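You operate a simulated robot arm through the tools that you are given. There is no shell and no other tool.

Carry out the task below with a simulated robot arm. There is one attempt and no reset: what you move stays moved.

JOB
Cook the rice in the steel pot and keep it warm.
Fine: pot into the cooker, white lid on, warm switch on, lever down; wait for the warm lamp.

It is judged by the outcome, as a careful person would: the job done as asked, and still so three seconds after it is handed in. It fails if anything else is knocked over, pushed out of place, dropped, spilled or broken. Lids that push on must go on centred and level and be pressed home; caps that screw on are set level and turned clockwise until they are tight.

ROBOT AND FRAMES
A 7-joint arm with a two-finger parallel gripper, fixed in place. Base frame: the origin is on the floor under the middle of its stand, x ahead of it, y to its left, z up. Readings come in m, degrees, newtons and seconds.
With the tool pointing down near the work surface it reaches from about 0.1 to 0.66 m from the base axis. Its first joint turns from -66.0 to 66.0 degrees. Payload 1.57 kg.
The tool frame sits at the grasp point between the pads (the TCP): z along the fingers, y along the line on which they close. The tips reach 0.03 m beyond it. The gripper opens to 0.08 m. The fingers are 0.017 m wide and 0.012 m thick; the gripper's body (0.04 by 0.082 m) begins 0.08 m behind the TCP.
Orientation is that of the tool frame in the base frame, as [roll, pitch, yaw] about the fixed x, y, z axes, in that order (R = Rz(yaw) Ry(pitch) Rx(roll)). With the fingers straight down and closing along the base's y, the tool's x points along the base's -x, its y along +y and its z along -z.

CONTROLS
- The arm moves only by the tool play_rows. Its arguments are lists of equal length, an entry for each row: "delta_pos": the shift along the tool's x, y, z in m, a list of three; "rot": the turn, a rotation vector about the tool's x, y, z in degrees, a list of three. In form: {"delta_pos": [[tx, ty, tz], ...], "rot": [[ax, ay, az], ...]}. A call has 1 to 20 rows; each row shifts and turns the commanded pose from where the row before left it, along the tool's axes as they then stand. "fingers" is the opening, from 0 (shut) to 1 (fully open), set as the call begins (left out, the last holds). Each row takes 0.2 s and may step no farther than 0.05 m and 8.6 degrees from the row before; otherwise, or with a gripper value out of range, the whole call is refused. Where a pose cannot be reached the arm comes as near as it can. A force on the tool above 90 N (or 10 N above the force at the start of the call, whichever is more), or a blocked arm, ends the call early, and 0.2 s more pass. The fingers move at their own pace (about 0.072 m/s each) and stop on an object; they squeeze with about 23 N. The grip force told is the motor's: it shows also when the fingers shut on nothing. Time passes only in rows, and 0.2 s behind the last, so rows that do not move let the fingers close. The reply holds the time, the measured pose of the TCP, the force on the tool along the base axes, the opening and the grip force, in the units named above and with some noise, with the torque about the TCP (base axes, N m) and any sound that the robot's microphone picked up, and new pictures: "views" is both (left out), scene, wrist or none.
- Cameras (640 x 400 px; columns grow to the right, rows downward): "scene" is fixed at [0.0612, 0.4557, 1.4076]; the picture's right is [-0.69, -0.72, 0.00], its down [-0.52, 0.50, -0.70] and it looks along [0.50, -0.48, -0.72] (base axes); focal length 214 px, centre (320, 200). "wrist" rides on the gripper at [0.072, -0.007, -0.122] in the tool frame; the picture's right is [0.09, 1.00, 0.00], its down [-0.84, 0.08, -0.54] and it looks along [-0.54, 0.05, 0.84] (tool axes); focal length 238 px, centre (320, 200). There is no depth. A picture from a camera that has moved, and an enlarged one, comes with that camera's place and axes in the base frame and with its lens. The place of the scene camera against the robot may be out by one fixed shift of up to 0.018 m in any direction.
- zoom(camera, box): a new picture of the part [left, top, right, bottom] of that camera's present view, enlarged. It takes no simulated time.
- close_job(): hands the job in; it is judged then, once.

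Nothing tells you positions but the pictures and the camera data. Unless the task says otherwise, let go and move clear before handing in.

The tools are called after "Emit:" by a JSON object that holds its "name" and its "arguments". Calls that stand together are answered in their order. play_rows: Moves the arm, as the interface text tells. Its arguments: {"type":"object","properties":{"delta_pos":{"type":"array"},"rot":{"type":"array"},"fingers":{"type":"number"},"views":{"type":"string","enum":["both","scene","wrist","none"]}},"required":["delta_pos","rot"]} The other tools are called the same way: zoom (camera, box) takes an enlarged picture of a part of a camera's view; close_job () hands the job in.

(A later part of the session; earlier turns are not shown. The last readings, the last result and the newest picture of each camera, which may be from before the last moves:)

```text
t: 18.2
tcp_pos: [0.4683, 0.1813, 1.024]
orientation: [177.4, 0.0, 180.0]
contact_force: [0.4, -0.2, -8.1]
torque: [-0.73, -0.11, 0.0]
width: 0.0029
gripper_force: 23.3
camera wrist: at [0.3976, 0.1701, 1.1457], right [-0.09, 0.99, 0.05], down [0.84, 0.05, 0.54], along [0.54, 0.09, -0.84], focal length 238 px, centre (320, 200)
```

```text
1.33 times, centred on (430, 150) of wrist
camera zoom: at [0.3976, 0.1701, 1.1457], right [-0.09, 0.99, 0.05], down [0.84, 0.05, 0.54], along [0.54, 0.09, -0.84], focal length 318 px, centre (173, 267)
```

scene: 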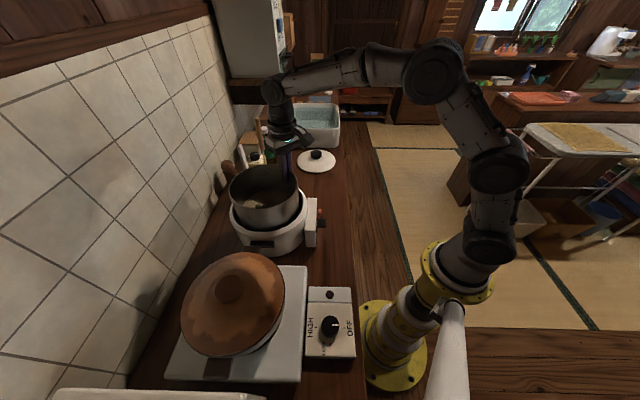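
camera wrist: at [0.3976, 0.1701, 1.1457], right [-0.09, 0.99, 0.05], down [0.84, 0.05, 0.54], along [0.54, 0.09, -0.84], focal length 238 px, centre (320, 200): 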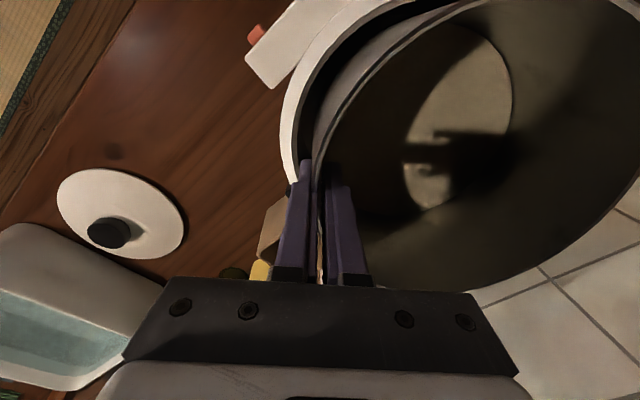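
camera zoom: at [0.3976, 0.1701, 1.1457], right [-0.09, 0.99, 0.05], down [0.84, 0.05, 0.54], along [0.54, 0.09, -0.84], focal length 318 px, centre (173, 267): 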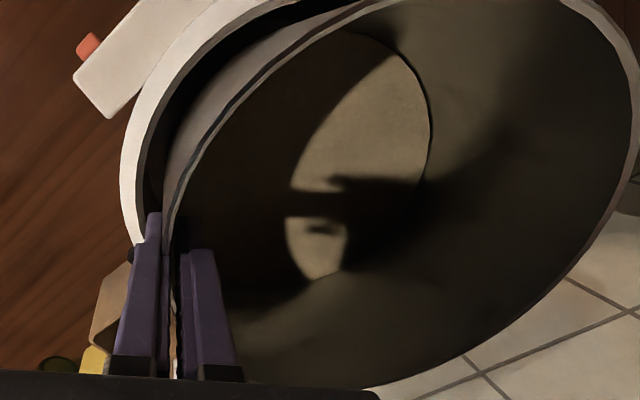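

No side contact now; I'll keep lowering in small steps.

Emit:
{"name": "play_rows", "arguments": {"delta_pos": [[0, -0.0003, 0.0075], [0, -0.0003, 0.0075], [0, -0.0003, 0.0075], [0, -0.0003, 0.0075], [0, 0, 0]], "rot": [[0, 0, 0], [0, 0, 0], [0, 0, 0], [0, 0, 0], [0, 0, 0]], "views": "both"}}

Emit:
{"name": "zoom", "arguments": {"camera": "scene", "box": [210, 120, 340, 260]}}

Emit:
{"name": "zoom", "arguments": {"camera": "wrist", "box": [220, 0, 640, 300]}}

```text
t: 19.4
tcp_pos: [0.4676, 0.1826, 0.9966]
orientation: [177.3, 0.0, 180.0]
contact_force: [1.3, -0.7, -7.9]
torque: [-0.72, -0.11, -0.08]
width: 0.0028
gripper_force: 23.4
camera wrist: at [0.3964, 0.1698, 1.1175], right [-0.09, 0.99, 0.05], down [0.84, 0.05, 0.54], along [0.54, 0.09, -0.84], focal length 238 px, centre (320, 200)
```

scene: 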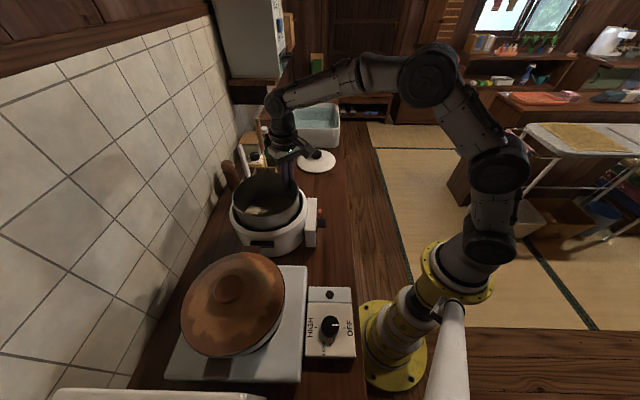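
wrist: 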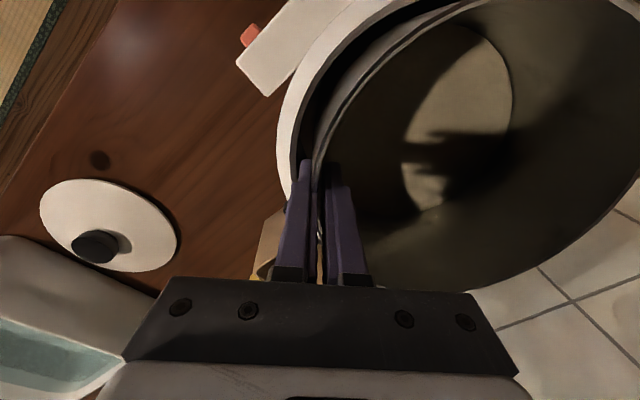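

```text
2.86 times, centred on (275, 190) of scene
camera zoom: at [0.0613, 0.4558, 1.4076], right [-0.69, -0.72, 0.0], down [-0.52, 0.5, -0.7], along [0.5, -0.48, -0.72], focal length 613 px, centre (449, 229)
```

zoom: 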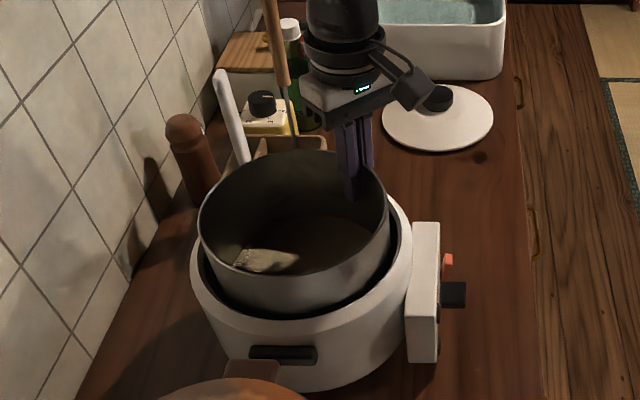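

```text
1.33 times, centred on (430, 150) of wrist
camera zoom: at [0.3964, 0.1698, 1.1175], right [-0.09, 0.99, 0.05], down [0.84, 0.05, 0.54], along [0.54, 0.09, -0.84], focal length 318 px, centre (173, 267)
```

zoom: 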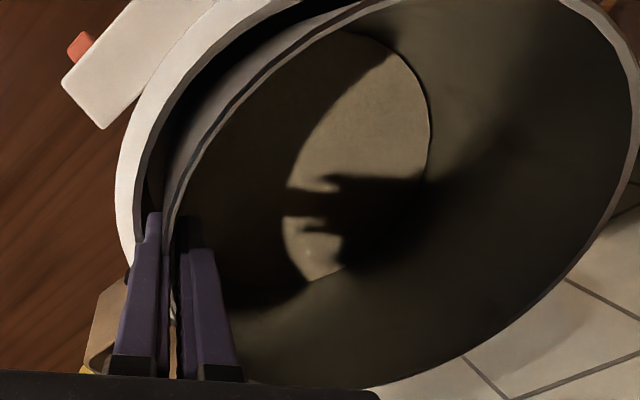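

Emit:
{"name": "play_rows", "arguments": {"delta_pos": [[0, -0.0002, 0.005], [0, -0.0002, 0.005], [0, -0.0002, 0.005], [0, -0.0002, 0.005], [0, 0, 0]], "rot": [[0, 0, 0], [0, 0, 0], [0, 0, 0], [0, 0, 0], [0, 0, 0]], "views": "both"}}

Emit:
{"name": "zoom", "arguments": {"camera": "scene", "box": [210, 120, 340, 260]}}

Emit:
{"name": "zoom", "arguments": {"camera": "wrist", "box": [220, 0, 640, 300]}}

```text
t: 20.6
tcp_pos: [0.4679, 0.1807, 0.9899]
orientation: [176.9, 1.0, 180.0]
contact_force: [-28.0, -16.7, 76.2]
torque: [-2.19, 1.28, -0.27]
width: 0.0031
gripper_force: 22.8
camera wrist: at [0.3942, 0.1693, 1.1105], right [-0.09, 0.99, 0.05], down [0.83, 0.05, 0.56], along [0.55, 0.09, -0.83], focal length 238 px, centre (320, 200)
```

scene: 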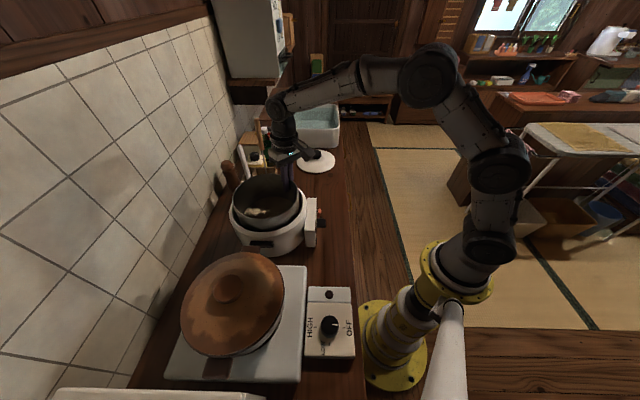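
wrist: 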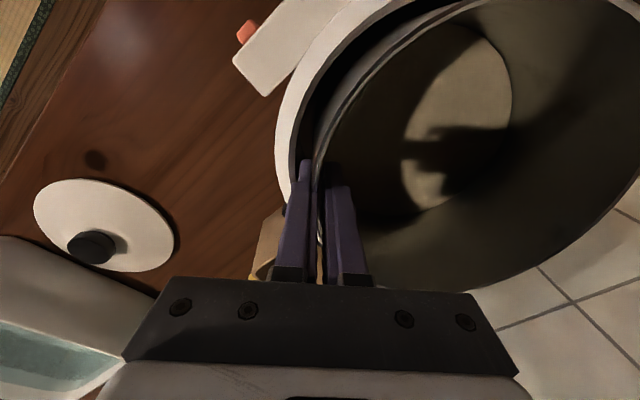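

```text
2.86 times, centred on (275, 190) of scene
camera zoom: at [0.0593, 0.4549, 1.408], right [-0.69, -0.72, 0.0], down [-0.52, 0.5, -0.7], along [0.5, -0.48, -0.72], focal length 613 px, centre (449, 229)
```

zoom: 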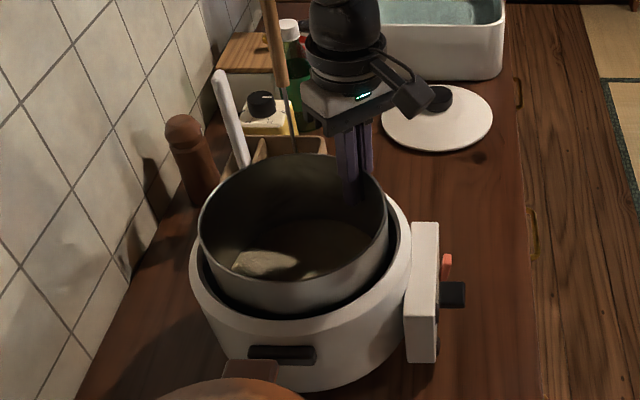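

```text
1.33 times, centred on (430, 150) of wrist
camera zoom: at [0.3942, 0.1693, 1.1105], right [-0.09, 0.99, 0.05], down [0.83, 0.05, 0.56], along [0.55, 0.09, -0.83], focal length 318 px, centre (173, 267)
```

zoom: 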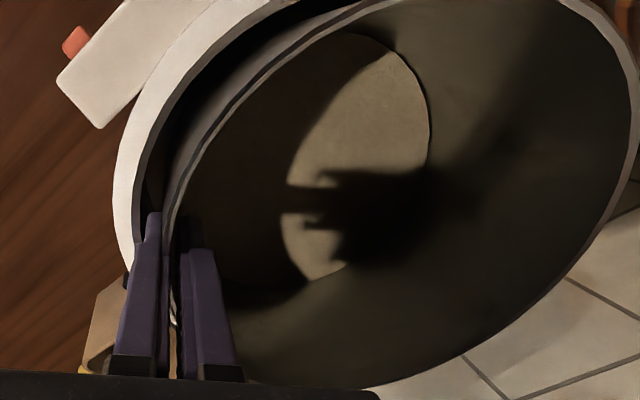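

The force jumped to 76 N. The torques point to the outer fingertip's corner touching the cooker rim, not the pot bottoming out. I'll back off upward and re-measure the bore.

Emit:
{"name": "play_rows", "arguments": {"delta_pos": [[0, 0.0003, -0.007], [0, 0.0003, -0.007], [0, 0, 0]], "rot": [[0, 0, 0], [0, 0, 0], [0, 0, 0]], "views": "both"}}

Emit:
{"name": "zoom", "arguments": {"camera": "wrist", "box": [260, 0, 420, 100]}}

Emit:
{"name": "zoom", "arguments": {"camera": "wrist", "box": [260, 90, 420, 190]}}

Emit:
{"name": "zoom", "arguments": {"camera": "scene", "box": [220, 165, 320, 240]}}

```text
t: 21.4
tcp_pos: [0.4675, 0.1827, 0.9897]
orientation: [177.1, 0.3, -180.0]
contact_force: [7.4, 0.3, 16.7]
torque: [-1.01, -0.15, 0.07]
width: 0.0029
gripper_force: 22.7
camera wrist: at [0.3962, 0.1701, 1.1117], right [-0.09, 0.99, 0.05], down [0.83, 0.05, 0.55], along [0.54, 0.09, -0.83], focal length 238 px, centre (320, 200)
```

scene: 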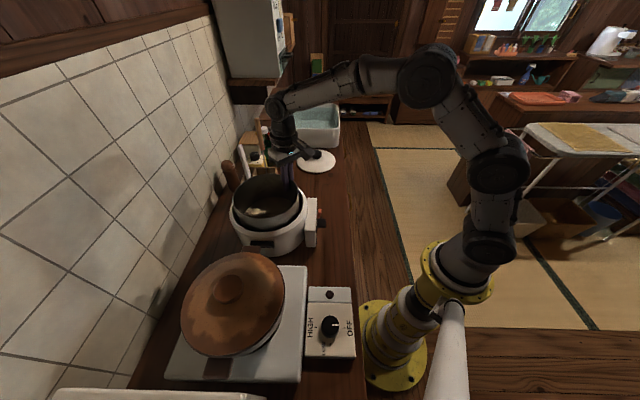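
wrist: 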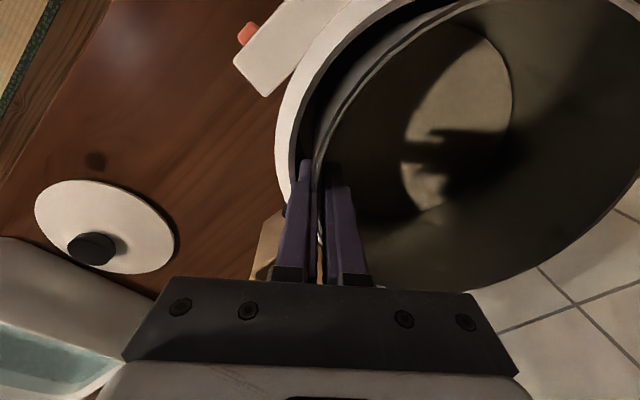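

```text
4.00 times, centred on (340, 50) of wrist
camera zoom: at [0.3962, 0.1701, 1.1117], right [-0.09, 0.99, 0.05], down [0.83, 0.05, 0.55], along [0.54, 0.09, -0.83], focal length 953 px, centre (240, 800)
```

zoom: 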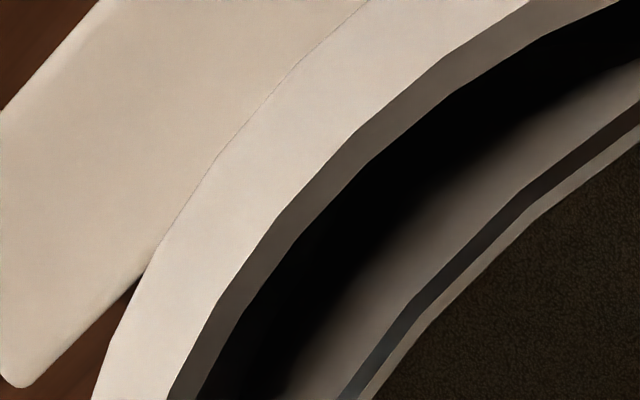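

```text
4.00 times, centred on (340, 140) of wrist
camera zoom: at [0.3962, 0.1701, 1.1117], right [-0.09, 0.99, 0.05], down [0.83, 0.05, 0.55], along [0.54, 0.09, -0.83], focal length 953 px, centre (240, 440)
```

zoom: 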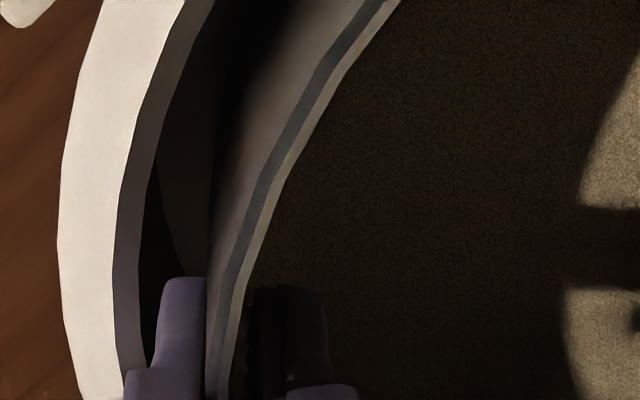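

```text
5.33 times, centred on (270, 202) of scene
camera zoom: at [0.0611, 0.4557, 1.4076], right [-0.69, -0.72, 0.0], down [-0.52, 0.5, -0.7], along [0.5, -0.48, -0.72], focal length 1144 px, centre (587, 187)
```

zoom: 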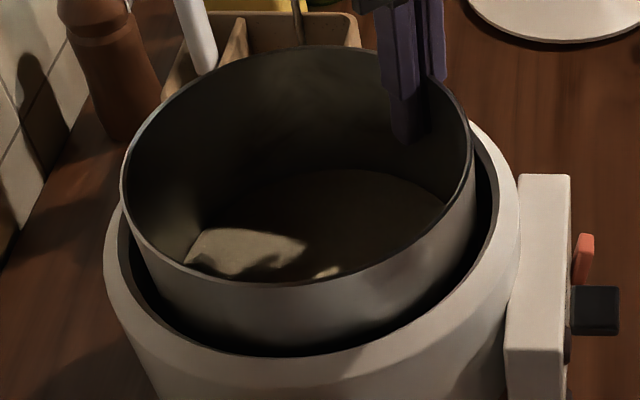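

The contact seems to be just in front of the outer fingertip, inside the gap between pot and cooker wall. I'll zoom in there.

Emit:
{"name": "zoom", "arguments": {"camera": "wrist", "box": [280, 100, 344, 190]}}

Emit:
{"name": "zoom", "arguments": {"camera": "wrist", "box": [285, 130, 325, 170]}}

Emit:
{"name": "zoom", "arguments": {"camera": "scene", "box": [270, 165, 325, 220]}}

```text
4.44 times, centred on (312, 145) of wrist
camera zoom: at [0.3962, 0.1701, 1.1117], right [-0.09, 0.99, 0.05], down [0.83, 0.05, 0.55], along [0.54, 0.09, -0.83], focal length 1059 px, centre (356, 444)
```

zoom: 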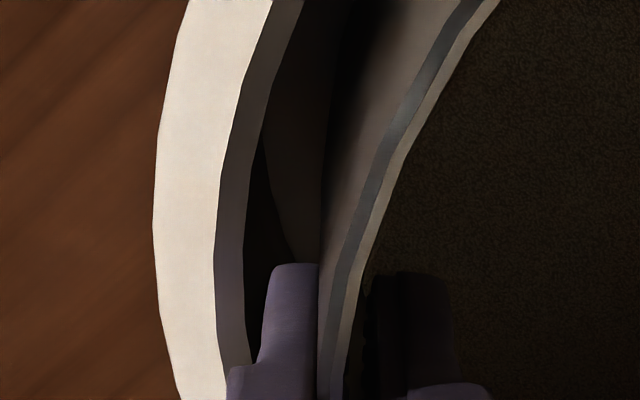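

```text
10.00 times, centred on (305, 150) of wrist
camera zoom: at [0.3962, 0.1701, 1.1117], right [-0.09, 0.99, 0.05], down [0.83, 0.05, 0.55], along [0.54, 0.09, -0.83], focal length 2384 px, centre (470, 700)
```

zoom: 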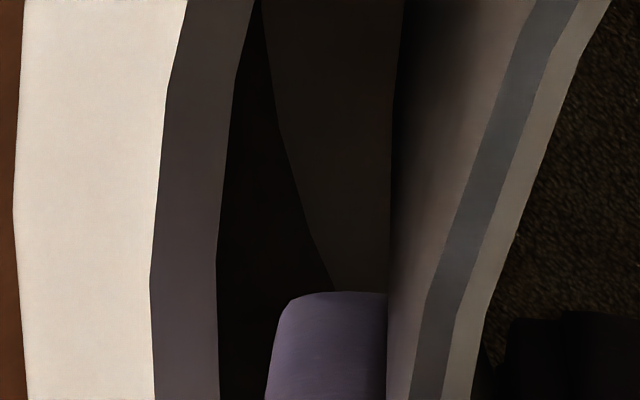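

```text
7.27 times, centred on (298, 192) of scene
camera zoom: at [0.0611, 0.4557, 1.4076], right [-0.69, -0.72, 0.0], down [-0.52, 0.5, -0.7], along [0.5, -0.48, -0.72], focal length 1560 px, centre (484, 254)
```

zoom: 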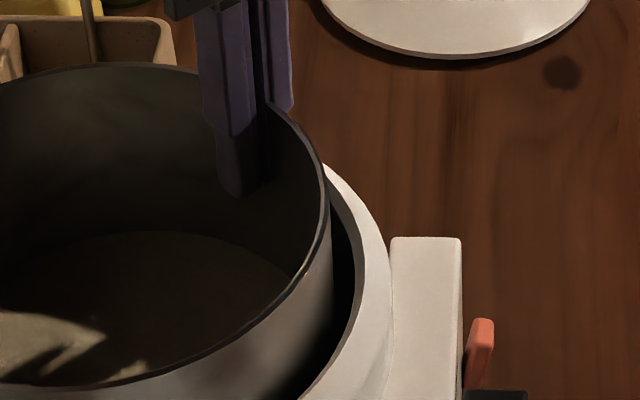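

The bore's solid inner wall seems slightly narrower than it looks, and the fingertip's −x corner caught the rim. I'll lift a few mm, shift +4 mm in x and +2 mm in y, and probe down gently.

Emit:
{"name": "play_rows", "arguments": {"delta_pos": [[0, 0.0003, -0.007], [-0.004, 0.002, 0], [0, 0, 0]], "rot": [[0, 0, 0], [0, 0, 0], [0, 0, 0]], "views": "none"}}

Emit:
{"name": "play_rows", "arguments": {"delta_pos": [[0, -0.0001, 0.003], [0, -0.0001, 0.003], [0, -0.0001, 0.003], [0, 0, 0]], "rot": [[0, 0, 0], [0, 0, 0], [0, 0, 0], [0, 0, 0]], "views": "none"}}

```text
t: 22.2
tcp_pos: [0.4699, 0.1846, 0.9956]
orientation: [177.3, -0.4, -180.0]
contact_force: [0.0, 0.0, -8.7]
torque: [-0.77, -0.11, 0.01]
width: 0.0031
gripper_force: 23.0
```

```text
t: 23.2
tcp_pos: [0.4716, 0.1847, 0.9872]
orientation: [177.3, -0.1, -180.0]
contact_force: [-0.4, 0.6, -8.8]
torque: [-0.75, -0.09, 0.0]
width: 0.0027
gripper_force: 23.2
```

Emit:
{"name": "play_rows", "arguments": {"delta_pos": [[0, -0.0001, 0.002], [0, -0.0001, 0.002], [0, -0.0001, 0.002], [0, 0, 0]], "rot": [[0, 0, 0], [0, 0, 0], [0, 0, 0], [0, 0, 0]], "views": "none"}}

```text
t: 24.2
tcp_pos: [0.4706, 0.1843, 0.9824]
orientation: [177.3, -0.1, 179.9]
contact_force: [0.5, -0.4, -8.4]
torque: [-0.79, -0.12, 0.01]
width: 0.0029
gripper_force: 22.9
```

The finger now clears the rim. I'll continue down in small steps.

Emit:
{"name": "play_rows", "arguments": {"delta_pos": [[0, -0.0001, 0.002], [0, -0.0001, 0.002], [0, -0.0001, 0.002], [0, 0, 0]], "rot": [[0, 0, 0], [0, 0, 0], [0, 0, 0], [0, 0, 0]], "views": "none"}}

Emit:
{"name": "play_rows", "arguments": {"delta_pos": [[0, -0.0001, 0.002], [0, -0.0001, 0.002], [0, 0, 0]], "rot": [[0, 0, 0], [0, 0, 0], [0, 0, 0]], "views": "both"}}

```text
t: 25.2
tcp_pos: [0.4703, 0.1842, 0.9757]
orientation: [177.2, -0.1, 179.9]
contact_force: [-0.1, -0.1, -9.2]
torque: [-0.76, -0.07, -0.01]
width: 0.003
gripper_force: 22.3
```

```text
t: 26.0
tcp_pos: [0.4722, 0.1831, 0.9721]
orientation: [177.3, 0.0, 180.0]
contact_force: [0.5, 0.5, -9.3]
torque: [-0.77, -0.13, 0.03]
width: 0.0029
gripper_force: 23.3
camera wrist: at [0.4003, 0.1719, 1.0937], right [-0.09, 0.99, 0.05], down [0.84, 0.05, 0.54], along [0.54, 0.09, -0.84], focal length 238 px, centre (320, 200)
```

scene: 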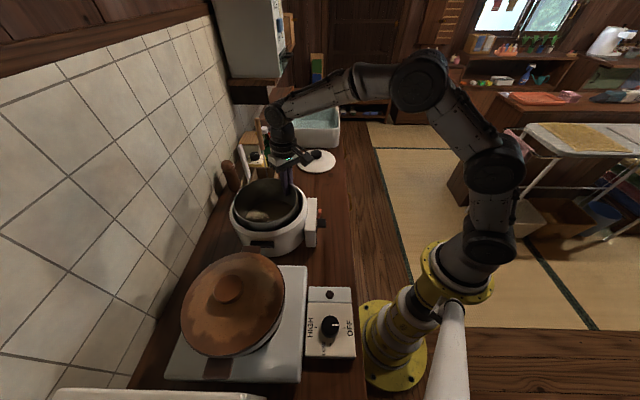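
wrist: 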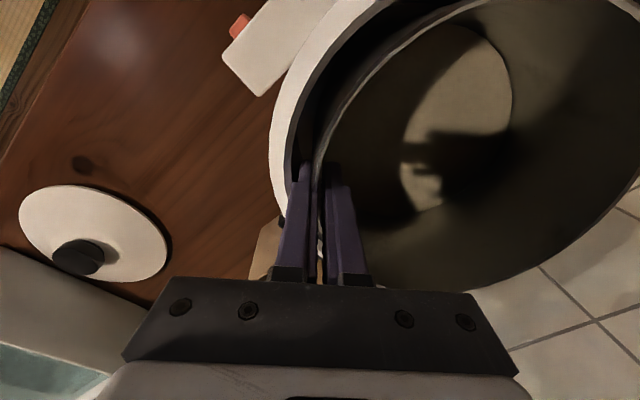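

Emit:
{"name": "play_rows", "arguments": {"delta_pos": [[0, -0.0001, 0.002], [0, -0.0001, 0.002], [0, 0, 0]], "rot": [[0, 0, 0], [0, 0, 0], [0, 0, 0]], "views": "none"}}

Emit:
{"name": "play_rows", "arguments": {"delta_pos": [[0, -0.0001, 0.002], [0, 0, 0]], "rot": [[0, 0, 0], [0, 0, 0]], "views": "none"}}

Emit:
{"name": "play_rows", "arguments": {"delta_pos": [[0, -0.0001, 0.002], [0, 0, 0]], "rot": [[0, 0, 0], [0, 0, 0]], "views": "none"}}

```text
t: 26.8
tcp_pos: [0.4715, 0.1856, 0.9675]
orientation: [177.3, 0.0, -179.9]
contact_force: [-0.9, -3.3, -7.0]
torque: [-0.62, -0.05, -0.02]
width: 0.0029
gripper_force: 23.0
```

```text
t: 27.4
tcp_pos: [0.4717, 0.1838, 0.9682]
orientation: [177.2, 0.0, -180.0]
contact_force: [-2.9, -1.6, 2.1]
torque: [-0.8, 0.53, -0.02]
width: 0.003
gripper_force: 22.8
```

```text
t: 28.0
tcp_pos: [0.4719, 0.1843, 0.9672]
orientation: [177.2, 0.4, 180.0]
contact_force: [-2.6, -3.2, 16.7]
torque: [-0.97, 0.27, 0.03]
width: 0.0031
gripper_force: 23.3
```

The pot's near bottom edge has reached the well floor at about z 0.87. I'll tilt slightly so the far side comes down too.

Emit:
{"name": "play_rows", "arguments": {"delta_pos": [[0, 0, -0.001], [0, 0, 0], [0, 0, 0], [0, 0, 0]], "rot": [[0, 0, 0], [0.6, 0, 0], [0.6, 0, 0], [0, 0, 0]], "views": "both"}}

Emit:
{"name": "zoom", "arguments": {"camera": "scene", "box": [220, 165, 320, 240]}}

Emit:
{"name": "zoom", "arguments": {"camera": "wrist", "box": [240, 0, 640, 300]}}

```text
t: 29.0
tcp_pos: [0.4712, 0.1861, 0.9661]
orientation: [178.5, 0.1, 180.0]
contact_force: [2.2, -1.1, 15.4]
torque: [0.76, -0.41, -0.06]
width: 0.0028
gripper_force: 22.7
camera wrist: at [0.4, 0.1748, 1.0878], right [-0.09, 1.0, 0.03], down [0.84, 0.06, 0.55], along [0.54, 0.07, -0.84], focal length 238 px, centre (320, 200)
```

scene: 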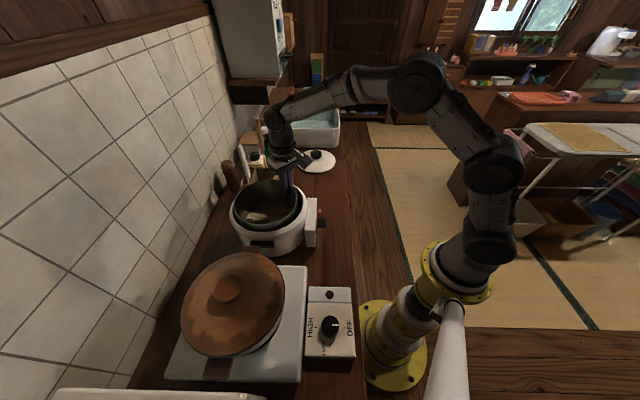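
wrist: 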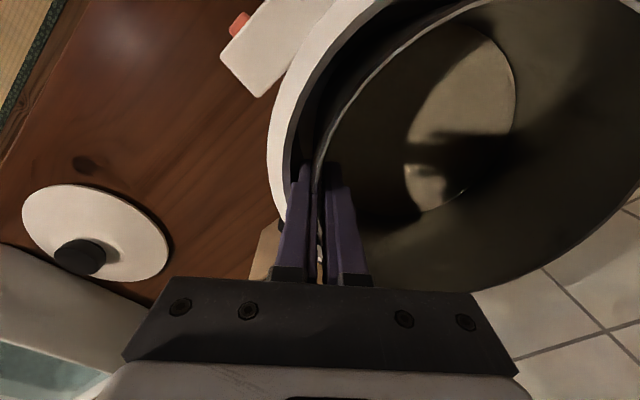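

```text
5.33 times, centred on (270, 202) of scene
camera zoom: at [0.061, 0.4556, 1.4076], right [-0.69, -0.72, 0.0], down [-0.52, 0.5, -0.7], along [0.5, -0.48, -0.72], focal length 1144 px, centre (587, 187)
```

zoom: 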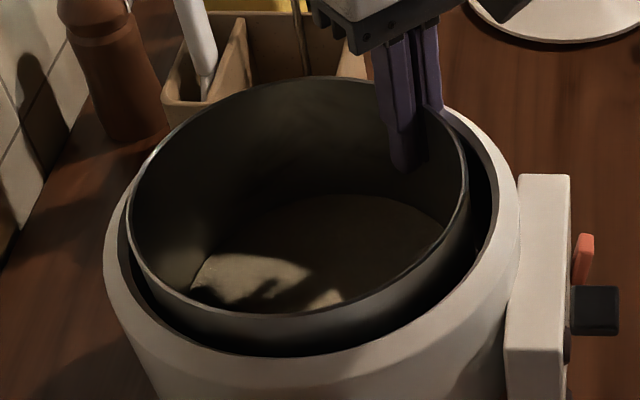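

```text
1.33 times, centred on (440, 150) of wrist
camera zoom: at [0.4, 0.1748, 1.0878], right [-0.09, 1.0, 0.03], down [0.84, 0.06, 0.55], along [0.54, 0.07, -0.84], focal length 318 px, centre (160, 267)
```

zoom: 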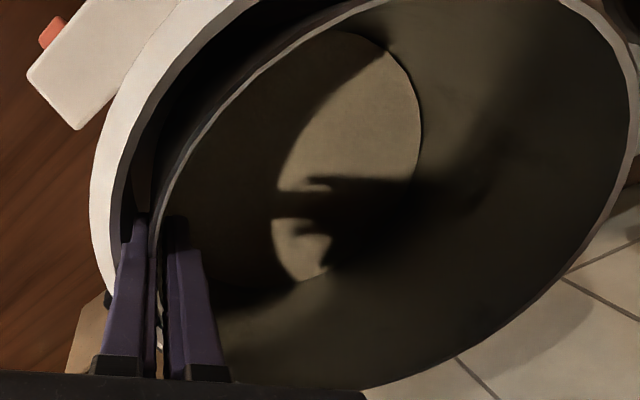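

Torque shows the pot now sits flat on the floor. I'll relax the downward preload and open the fingers just a little so as not to push the cooker.

Emit:
{"name": "play_rows", "arguments": {"delta_pos": [[0, 0, -0.002], [0, 0, 0]], "rot": [[0, 0, 0], [0, 0, 0]], "views": "none"}}

Emit:
{"name": "play_rows", "arguments": {"delta_pos": [[0, 0, 0], [0, 0, 0]], "rot": [[0, 0, 0], [0, 0, 0]], "fingers": 0.08, "views": "wrist"}}

```text
t: 29.6
tcp_pos: [0.4706, 0.1856, 0.9651]
orientation: [178.5, -0.1, -180.0]
contact_force: [3.4, 3.1, 4.5]
torque: [0.89, -0.6, -0.23]
width: 0.003
gripper_force: 22.8
```

```text
t: 30.2
tcp_pos: [0.4708, 0.184, 0.9655]
orientation: [178.6, -0.2, 179.9]
contact_force: [1.1, 7.2, -2.3]
torque: [0.09, -0.03, -0.01]
width: 0.0033
gripper_force: 0.0
camera wrist: at [0.3995, 0.1744, 1.088], right [-0.09, 1.0, 0.03], down [0.84, 0.06, 0.54], along [0.54, 0.07, -0.84], focal length 238 px, centre (320, 200)
```

wrist: 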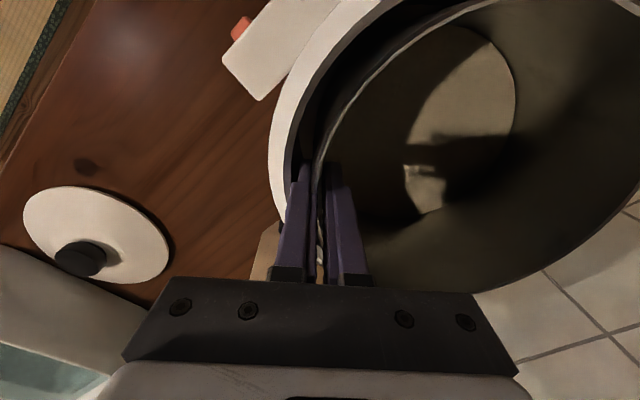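

Emit:
{"name": "play_rows", "arguments": {"delta_pos": [[0, 0, -0.004], [0, 0, -0.004], [0, 0, 0]], "rot": [[0, 0, 0], [0, 0, 0], [0, 0, 0]], "views": "both"}}

Emit:
{"name": "zoom", "arguments": {"camera": "scene", "box": [220, 165, 320, 240]}}

```text
t: 31.0
tcp_pos: [0.4701, 0.1845, 0.9754]
orientation: [178.6, -0.3, -180.0]
contact_force: [-7.2, 4.1, -8.7]
torque: [0.17, 0.1, -0.02]
width: 0.0028
gripper_force: 0.0
camera wrist: at [0.4002, 0.1743, 1.0965], right [-0.09, 1.0, 0.02], down [0.84, 0.06, 0.54], along [0.54, 0.07, -0.84], focal length 238 px, centre (320, 200)
```

scene: 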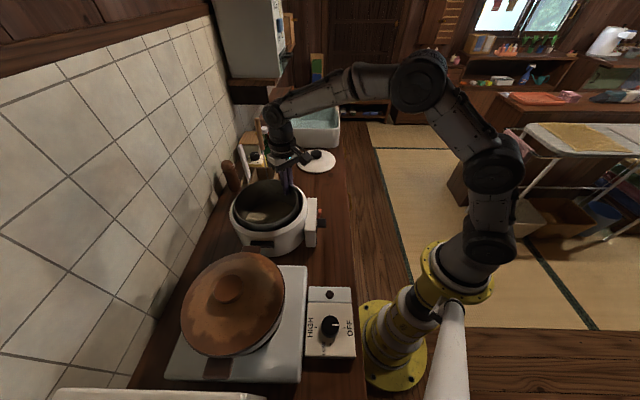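
wrist: 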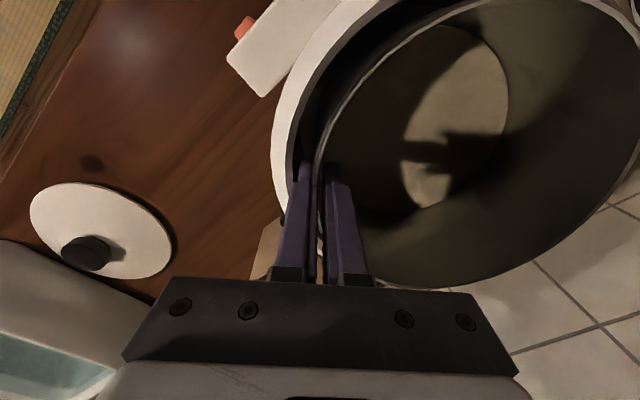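

```text
5.33 times, centred on (270, 202) of scene
camera zoom: at [0.0611, 0.4559, 1.4075], right [-0.69, -0.72, 0.0], down [-0.52, 0.5, -0.7], along [0.5, -0.48, -0.72], focal length 1144 px, centre (587, 187)
```

zoom: 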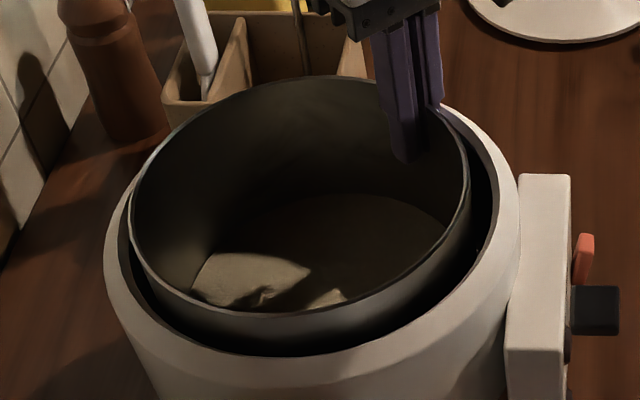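

The pot stayed seated while the fingers slid up. I'll continue raising until the tips are out of the gap.

Emit:
{"name": "play_rows", "arguments": {"delta_pos": [[0, 0, -0.004], [0, 0, -0.004], [0, 0, -0.004], [0, 0, -0.004], [0, 0, -0.004], [0, 0, 0]], "rot": [[0, 0, 0], [0, 0, 0], [0, 0, 0], [0, 0, 0], [0, 0, 0], [0, 0, 0]], "views": "both"}}

Emit:
{"name": "zoom", "arguments": {"camera": "scene", "box": [220, 165, 320, 240]}}

```text
t: 32.4
tcp_pos: [0.4722, 0.1832, 0.9954]
orientation: [178.6, 0.0, -179.9]
contact_force: [0.0, 0.1, -0.4]
torque: [-0.02, -0.01, -0.01]
width: 0.0064
gripper_force: 0.1
camera wrist: at [0.4, 0.1735, 1.1177], right [-0.09, 1.0, 0.03], down [0.84, 0.06, 0.55], along [0.54, 0.07, -0.84], focal length 238 px, centre (320, 200)
```

scene: 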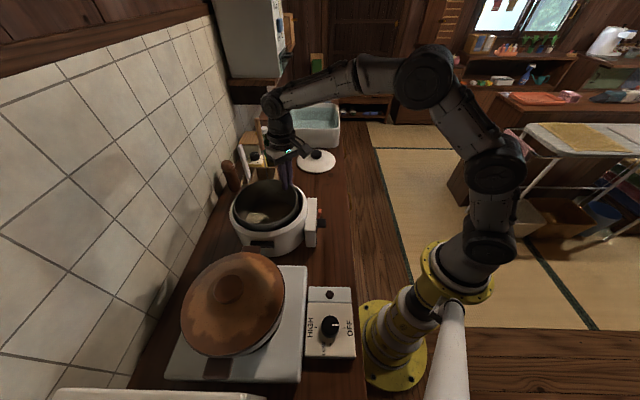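
wrist: 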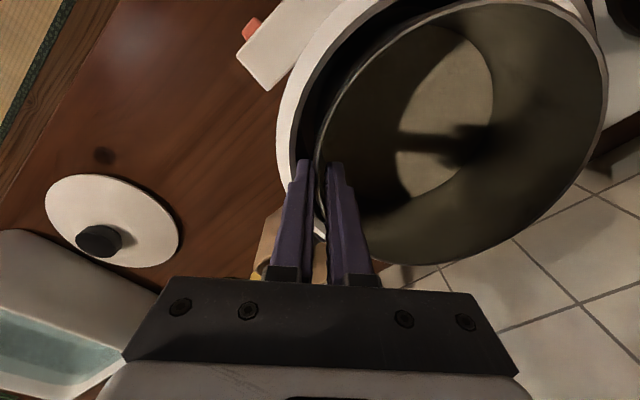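

```text
5.33 times, centred on (270, 202) of scene
camera zoom: at [0.0612, 0.4557, 1.4076], right [-0.69, -0.72, 0.0], down [-0.52, 0.5, -0.7], along [0.5, -0.48, -0.72], focal length 1144 px, centre (587, 187)
```

zoom: 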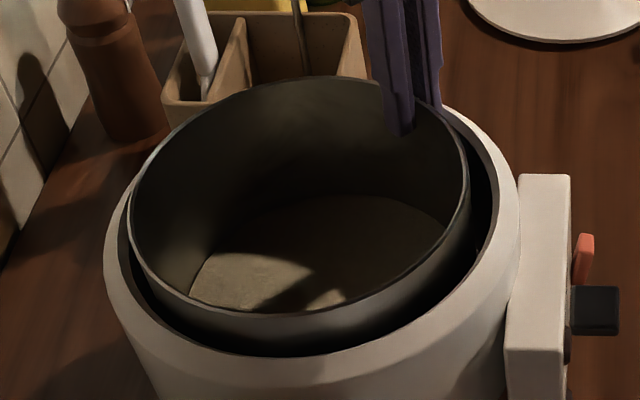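

The fingers are clear of the rim and the pot stays seated. I'll rise and take a top view to check how centred the pot is in the well.

Emit:
{"name": "play_rows", "arguments": {"delta_pos": [[0, 0, -0.02], [0, 0, -0.02], [0, 0, -0.04], [0, 0.03, -0.03], [0, 0.032, -0.02], [0, 0.032, 0], [0, 0, 0]], "rot": [[0, 0, 0], [0, 0, 0], [0.7, 0, 0], [0.7, 0, 0], [0, 0, 0], [0, 0, 0], [0, 0, 0]], "fingers": 0.08, "views": "both"}}

Emit:
{"name": "zoom", "arguments": {"camera": "wrist", "box": [180, 0, 440, 200]}}

Emit:
{"name": "zoom", "arguments": {"camera": "scene", "box": [220, 165, 340, 255]}}

```text
t: 34.0
tcp_pos: [0.4709, 0.2765, 1.1253]
orientation: [180.0, 0.0, -179.9]
contact_force: [0.0, -0.6, -0.1]
torque: [0.02, -0.03, -0.02]
width: 0.0063
gripper_force: 0.0
camera wrist: at [0.4006, 0.27, 1.2482], right [-0.09, 1.0, 0.0], down [0.84, 0.08, 0.54], along [0.54, 0.05, -0.84], focal length 238 px, centre (320, 200)
```

scene: 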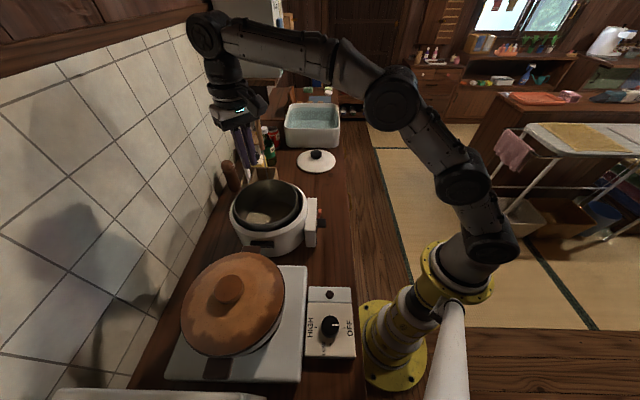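
wrist: 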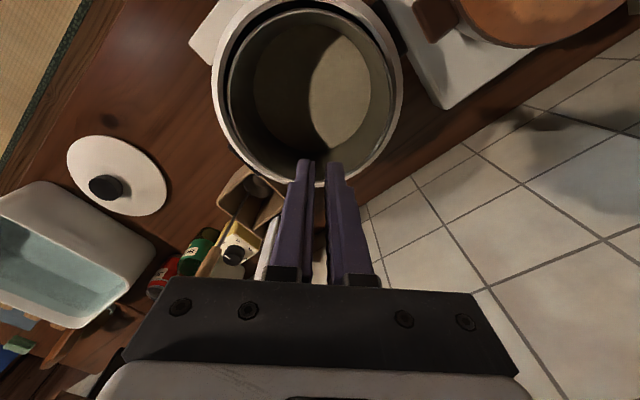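

```text
2.00 times, centred on (310, 100) of wrist
camera zoom: at [0.4006, 0.27, 1.2482], right [-0.09, 1.0, 0.0], down [0.84, 0.08, 0.54], along [0.54, 0.05, -0.84], focal length 477 px, centre (340, 400)
```

zoom: 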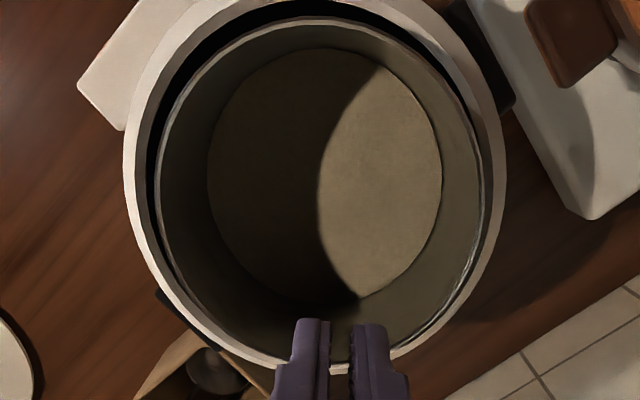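

```text
4.44 times, centred on (280, 210) of scene
camera zoom: at [0.0612, 0.4558, 1.4076], right [-0.69, -0.72, 0.0], down [-0.52, 0.5, -0.7], along [0.5, -0.48, -0.72], focal length 953 px, centre (498, 156)
```

zoom: 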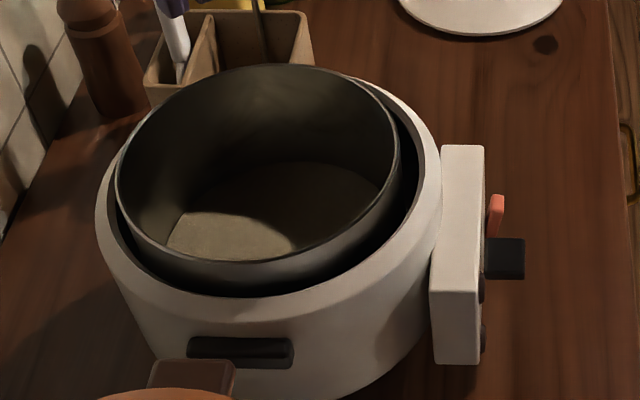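

The pot is seated about 4–5 mm off-centre in the well, toward −x and +y. I'll nudge it from inside with the nearly closed fingers to centre it, first moving down inside the pot without touching.

Emit:
{"name": "play_rows", "arguments": {"delta_pos": [[-0.0202, -0.0202, 0.0], [-0.0202, -0.0202, 0.0], [0, 0, 0.04], [0, 0, 0.04], [0, 0, 0.04], [0, 0, 0.03], [0, 0, 0.018], [0, 0, 0]], "rot": [[0, 0, 0], [0, 0, 0], [0, 0, 0], [0, 0, 0], [0, 0, 0], [0, 0, 0], [0, 0, 0], [0, 0, 0]], "fingers": 0.0, "views": "both"}}

```text
t: 35.8
tcp_pos: [0.5117, 0.2347, 0.9581]
orientation: [179.9, 0.0, -179.9]
contact_force: [-0.5, 0.1, 0.1]
torque: [-0.04, -0.04, -0.02]
width: 0.0
gripper_force: 21.2
camera wrist: at [0.4401, 0.2277, 1.0794], right [-0.09, 1.0, 0.0], down [0.84, 0.08, 0.54], along [0.54, 0.05, -0.84], focal length 238 px, centre (320, 200)
```

scene: 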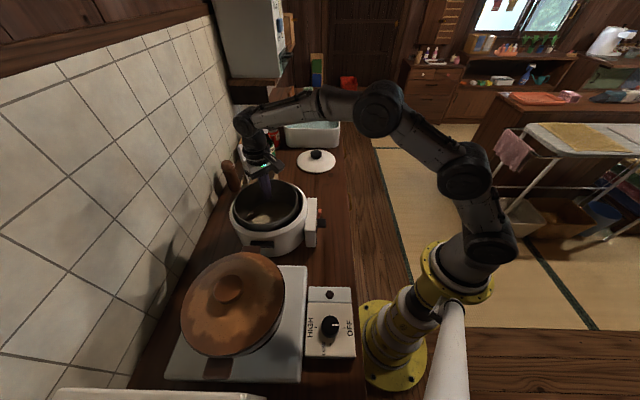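
wrist: 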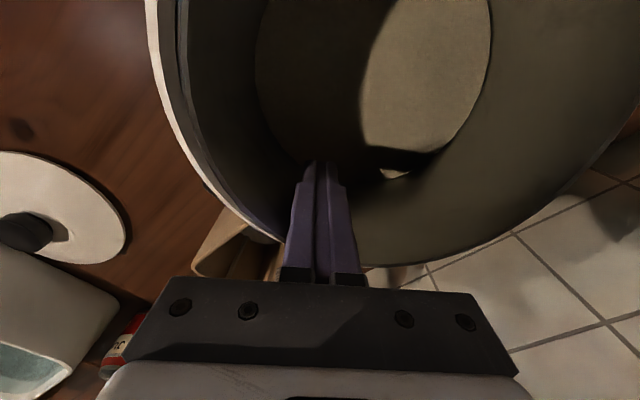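

Emit:
{"name": "play_rows", "arguments": {"delta_pos": [[-0.002, -0.00145, 0], [-0.002, -0.00145, 0], [0, 0, 0]], "rot": [[0, 0, 0], [0, 0, 0], [0, 0, 0]], "views": "none"}}

Emit:
{"name": "play_rows", "arguments": {"delta_pos": [[-0.002, -0.00145, 0], [0, 0, 0]], "rot": [[0, 0, 0], [0, 0, 0]], "views": "none"}}

Emit:
{"name": "play_rows", "arguments": {"delta_pos": [[-0.0016, -0.0012, 0], [0, 0, 0]], "rot": [[0, 0, 0], [0, 0, 0]], "views": "none"}}

Emit:
{"name": "play_rows", "arguments": {"delta_pos": [[-0.0016, -0.0012, 0], [0, 0, 0]], "rot": [[0, 0, 0], [0, 0, 0]], "views": "none"}}

```text
t: 36.6
tcp_pos: [0.5172, 0.232, 0.9572]
orientation: [179.9, 0.0, -179.9]
contact_force: [0.4, 0.4, 0.1]
torque: [0.0, 0.02, -0.01]
width: 0.0
gripper_force: 20.7
```

```text
t: 37.2
tcp_pos: [0.5186, 0.2318, 0.9583]
orientation: [179.9, -0.1, -180.0]
contact_force: [-3.1, 1.7, -0.5]
torque: [-0.02, -0.01, -0.03]
width: 0.0001
gripper_force: 21.1
```

```text
t: 37.8
tcp_pos: [0.5198, 0.2305, 0.9578]
orientation: [180.0, 0.1, -179.9]
contact_force: [-3.8, 1.9, 1.6]
torque: [-0.05, -0.05, -0.07]
width: 0.0001
gripper_force: 21.7
```

```text
t: 38.4
tcp_pos: [0.5219, 0.227, 0.9569]
orientation: [180.0, 0.0, 180.0]
contact_force: [-2.8, 3.0, 1.0]
torque: [-0.03, -0.05, 0.02]
width: 0.0002
gripper_force: 20.9
```

The pot slid about 4 mm with light force. I'll back off, rise and check its position.

Emit:
{"name": "play_rows", "arguments": {"delta_pos": [[0.01, 0.01, 0], [0, 0, -0.04], [0, 0, -0.04], [0, 0, -0.045], [0.02, 0.018, -0.03], [0.021, 0.02, -0.012], [0, 0, 0]], "rot": [[0, 0, 0], [0, 0, 0], [0, 0, 0], [0, 0, 0], [0, 0, 0], [0, 0, 0], [0, 0, 0]], "fingers": 1.0, "views": "both"}}

Emit:
{"name": "zoom", "arguments": {"camera": "wrist", "box": [180, 0, 440, 200]}}

Emit:
{"name": "zoom", "arguments": {"camera": "scene", "box": [220, 165, 340, 255]}}

```text
t: 40.0
tcp_pos: [0.4702, 0.2767, 1.126]
orientation: [179.9, 0.1, 180.0]
contact_force: [0.6, 0.2, 0.0]
torque: [-0.01, 0.02, 0.01]
width: 0.0798
gripper_force: 0.1
camera wrist: at [0.4007, 0.2699, 1.2475], right [-0.09, 1.0, 0.0], down [0.84, 0.08, 0.54], along [0.54, 0.05, -0.84], focal length 238 px, centre (320, 200)
```

scene: 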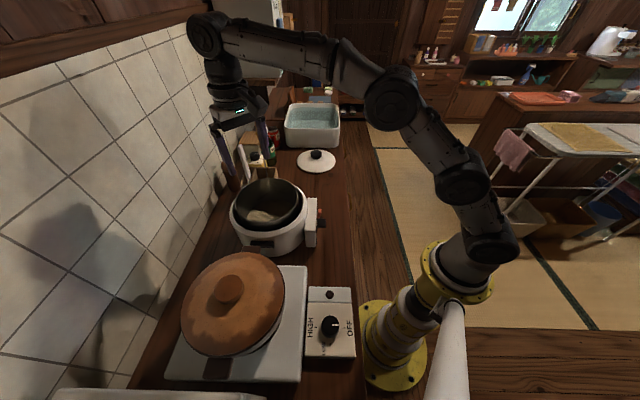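
wrist: 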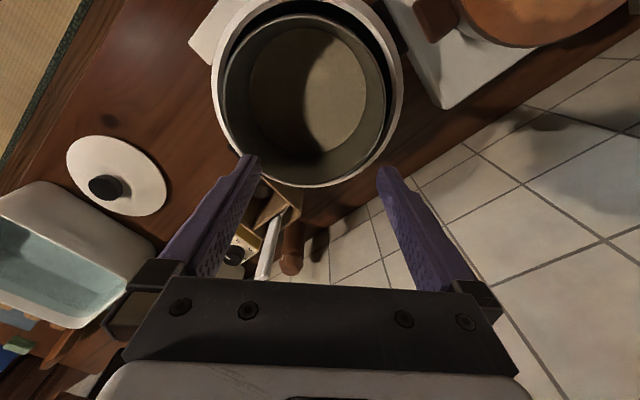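

```text
2.00 times, centred on (310, 100) of wrist
camera zoom: at [0.4007, 0.2699, 1.2475], right [-0.09, 1.0, 0.0], down [0.84, 0.08, 0.54], along [0.54, 0.05, -0.84], focal length 477 px, centre (340, 400)
```

zoom: 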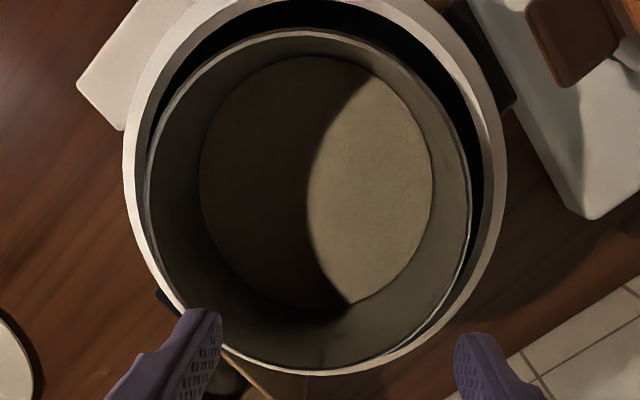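

```text
4.44 times, centred on (280, 210) of scene
camera zoom: at [0.0612, 0.4557, 1.4076], right [-0.69, -0.72, 0.0], down [-0.52, 0.5, -0.7], along [0.5, -0.48, -0.72], focal length 953 px, centre (498, 156)
```

zoom: 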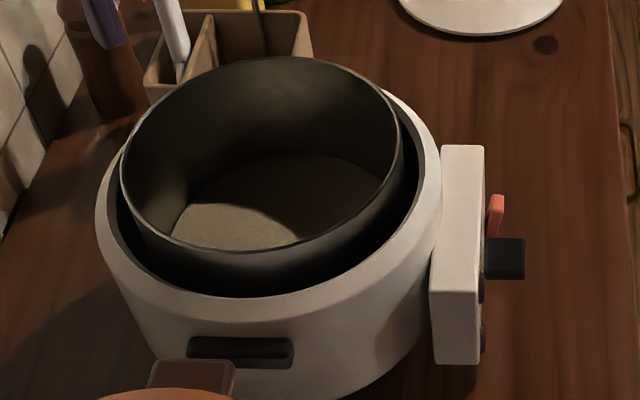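

The pot is now at about (0.464, 0.259), within 3 mm of the bore centre, which is good. Next I'll go look at the lid from above.

Emit:
{"name": "play_rows", "arguments": {"delta_pos": [[0, -0.042, 0], [0, -0.042, 0], [0, -0.042, 0], [0, -0.042, 0], [0, -0.042, 0], [0, -0.042, 0], [0, -0.042, 0], [-0.02, -0.042, 0.02], [-0.037, -0.042, 0.02], [-0.037, 0, 0.02], [-0.03, 0, 0.01], [0, 0, 0]], "rot": [[0, 0, 0], [0, 0, 0], [0, 0, 0], [0, 0, 0], [0, 0, 0], [0, 0, 0], [0, 0, 0], [0, 0, 0], [0, 0, 0], [0, 0, 0], [0, 0, 0], [0, 0, 0]], "fingers": 1.0, "views": "both"}}

Emit:
{"name": "zoom", "arguments": {"camera": "wrist", "box": [220, 60, 420, 220]}}

Emit:
{"name": "zoom", "arguments": {"camera": "scene", "box": [280, 120, 360, 190]}}

```text
refused: row 8 steps farther than a row can; nothing moved
```

```text
2.50 times, centred on (320, 140) of wrist
camera zoom: at [0.4007, 0.2699, 1.2475], right [-0.09, 1.0, 0.0], down [0.84, 0.08, 0.54], along [0.54, 0.05, -0.84], focal length 596 px, centre (320, 350)
```

zoom: 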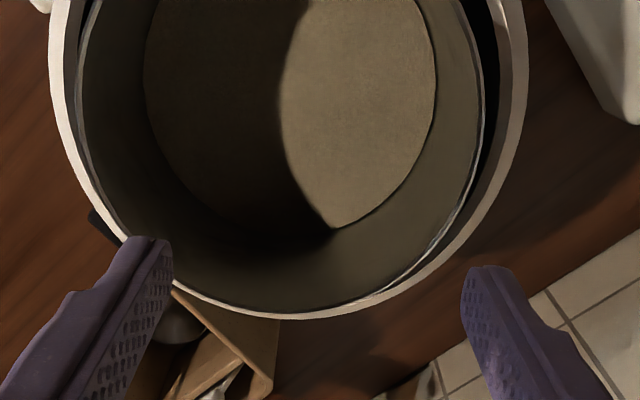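

```text
5.71 times, centred on (320, 155) of scene
camera zoom: at [0.0612, 0.4557, 1.4076], right [-0.69, -0.72, 0.0], down [-0.52, 0.5, -0.7], along [0.5, -0.48, -0.72], focal length 1226 px, centre (320, 457)
```

zoom: 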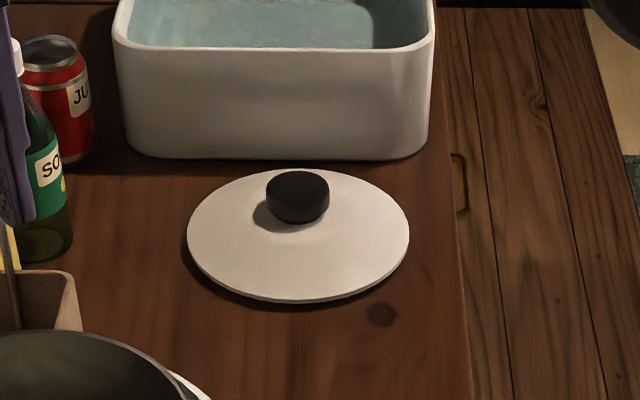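

Emit:
{"name": "play_rows", "arguments": {"delta_pos": [[0, -0.042, 0], [0, -0.042, 0], [0, -0.042, 0], [0, -0.042, 0], [0, -0.042, 0], [0, -0.042, 0], [0, -0.042, 0], [0, -0.042, 0.015], [-0.02, -0.04, 0.015], [-0.037, 0, 0.02], [-0.037, 0, 0.02], [-0.036, 0, 0], [0, 0, 0]], "rot": [[0, 0, 0], [0, 0, 0], [0, 0, 0], [0, 0, 0], [0, 0, 0], [0, 0, 0], [0, 0, 0], [0, 0, 0], [0, 0, 0], [0, 0, 0], [0, 0, 0], [0, 0, 0], [0, 0, 0]], "fingers": 1.0, "views": "both"}}

Emit:
{"name": "zoom", "arguments": {"camera": "wrist", "box": [220, 60, 420, 220]}}

```text
t: 42.8
tcp_pos: [0.5966, -0.0977, 1.0533]
orientation: [179.9, 0.0, 179.9]
contact_force: [-0.3, -0.8, 0.5]
torque: [-0.01, 0.0, -0.03]
width: 0.0798
gripper_force: 0.0
camera wrist: at [0.5263, -0.1039, 1.1747], right [-0.09, 1.0, 0.0], down [0.84, 0.08, 0.54], along [0.54, 0.05, -0.84], focal length 238 px, centre (320, 200)
```

scene: 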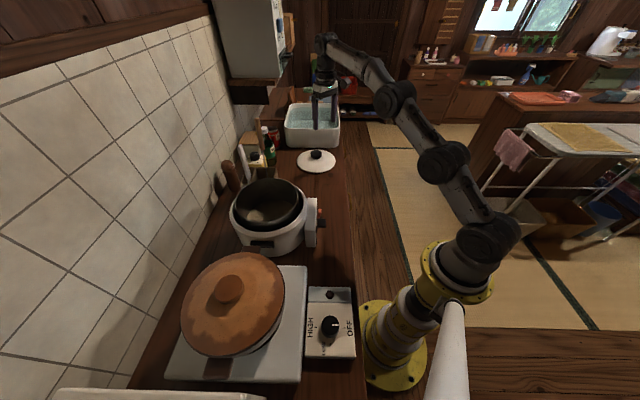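
wrist: 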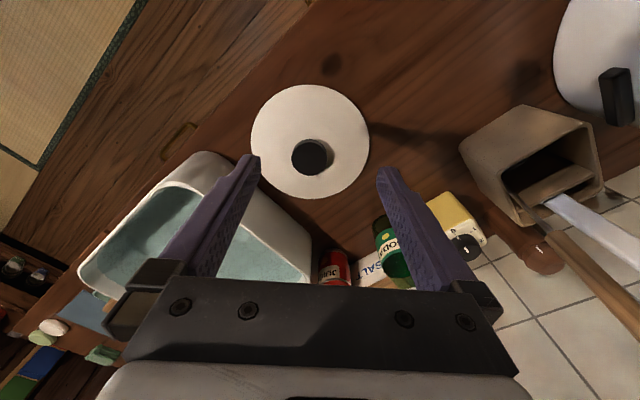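

```text
2.50 times, centred on (320, 140) of wrist
camera zoom: at [0.5263, -0.1039, 1.1747], right [-0.09, 1.0, 0.0], down [0.84, 0.08, 0.54], along [0.54, 0.05, -0.84], focal length 596 px, centre (320, 350)
```

zoom: 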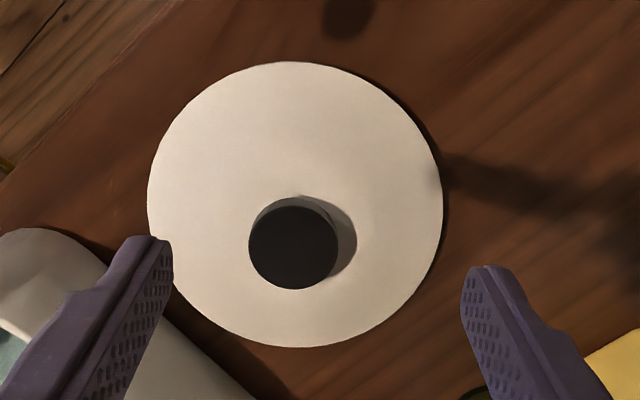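

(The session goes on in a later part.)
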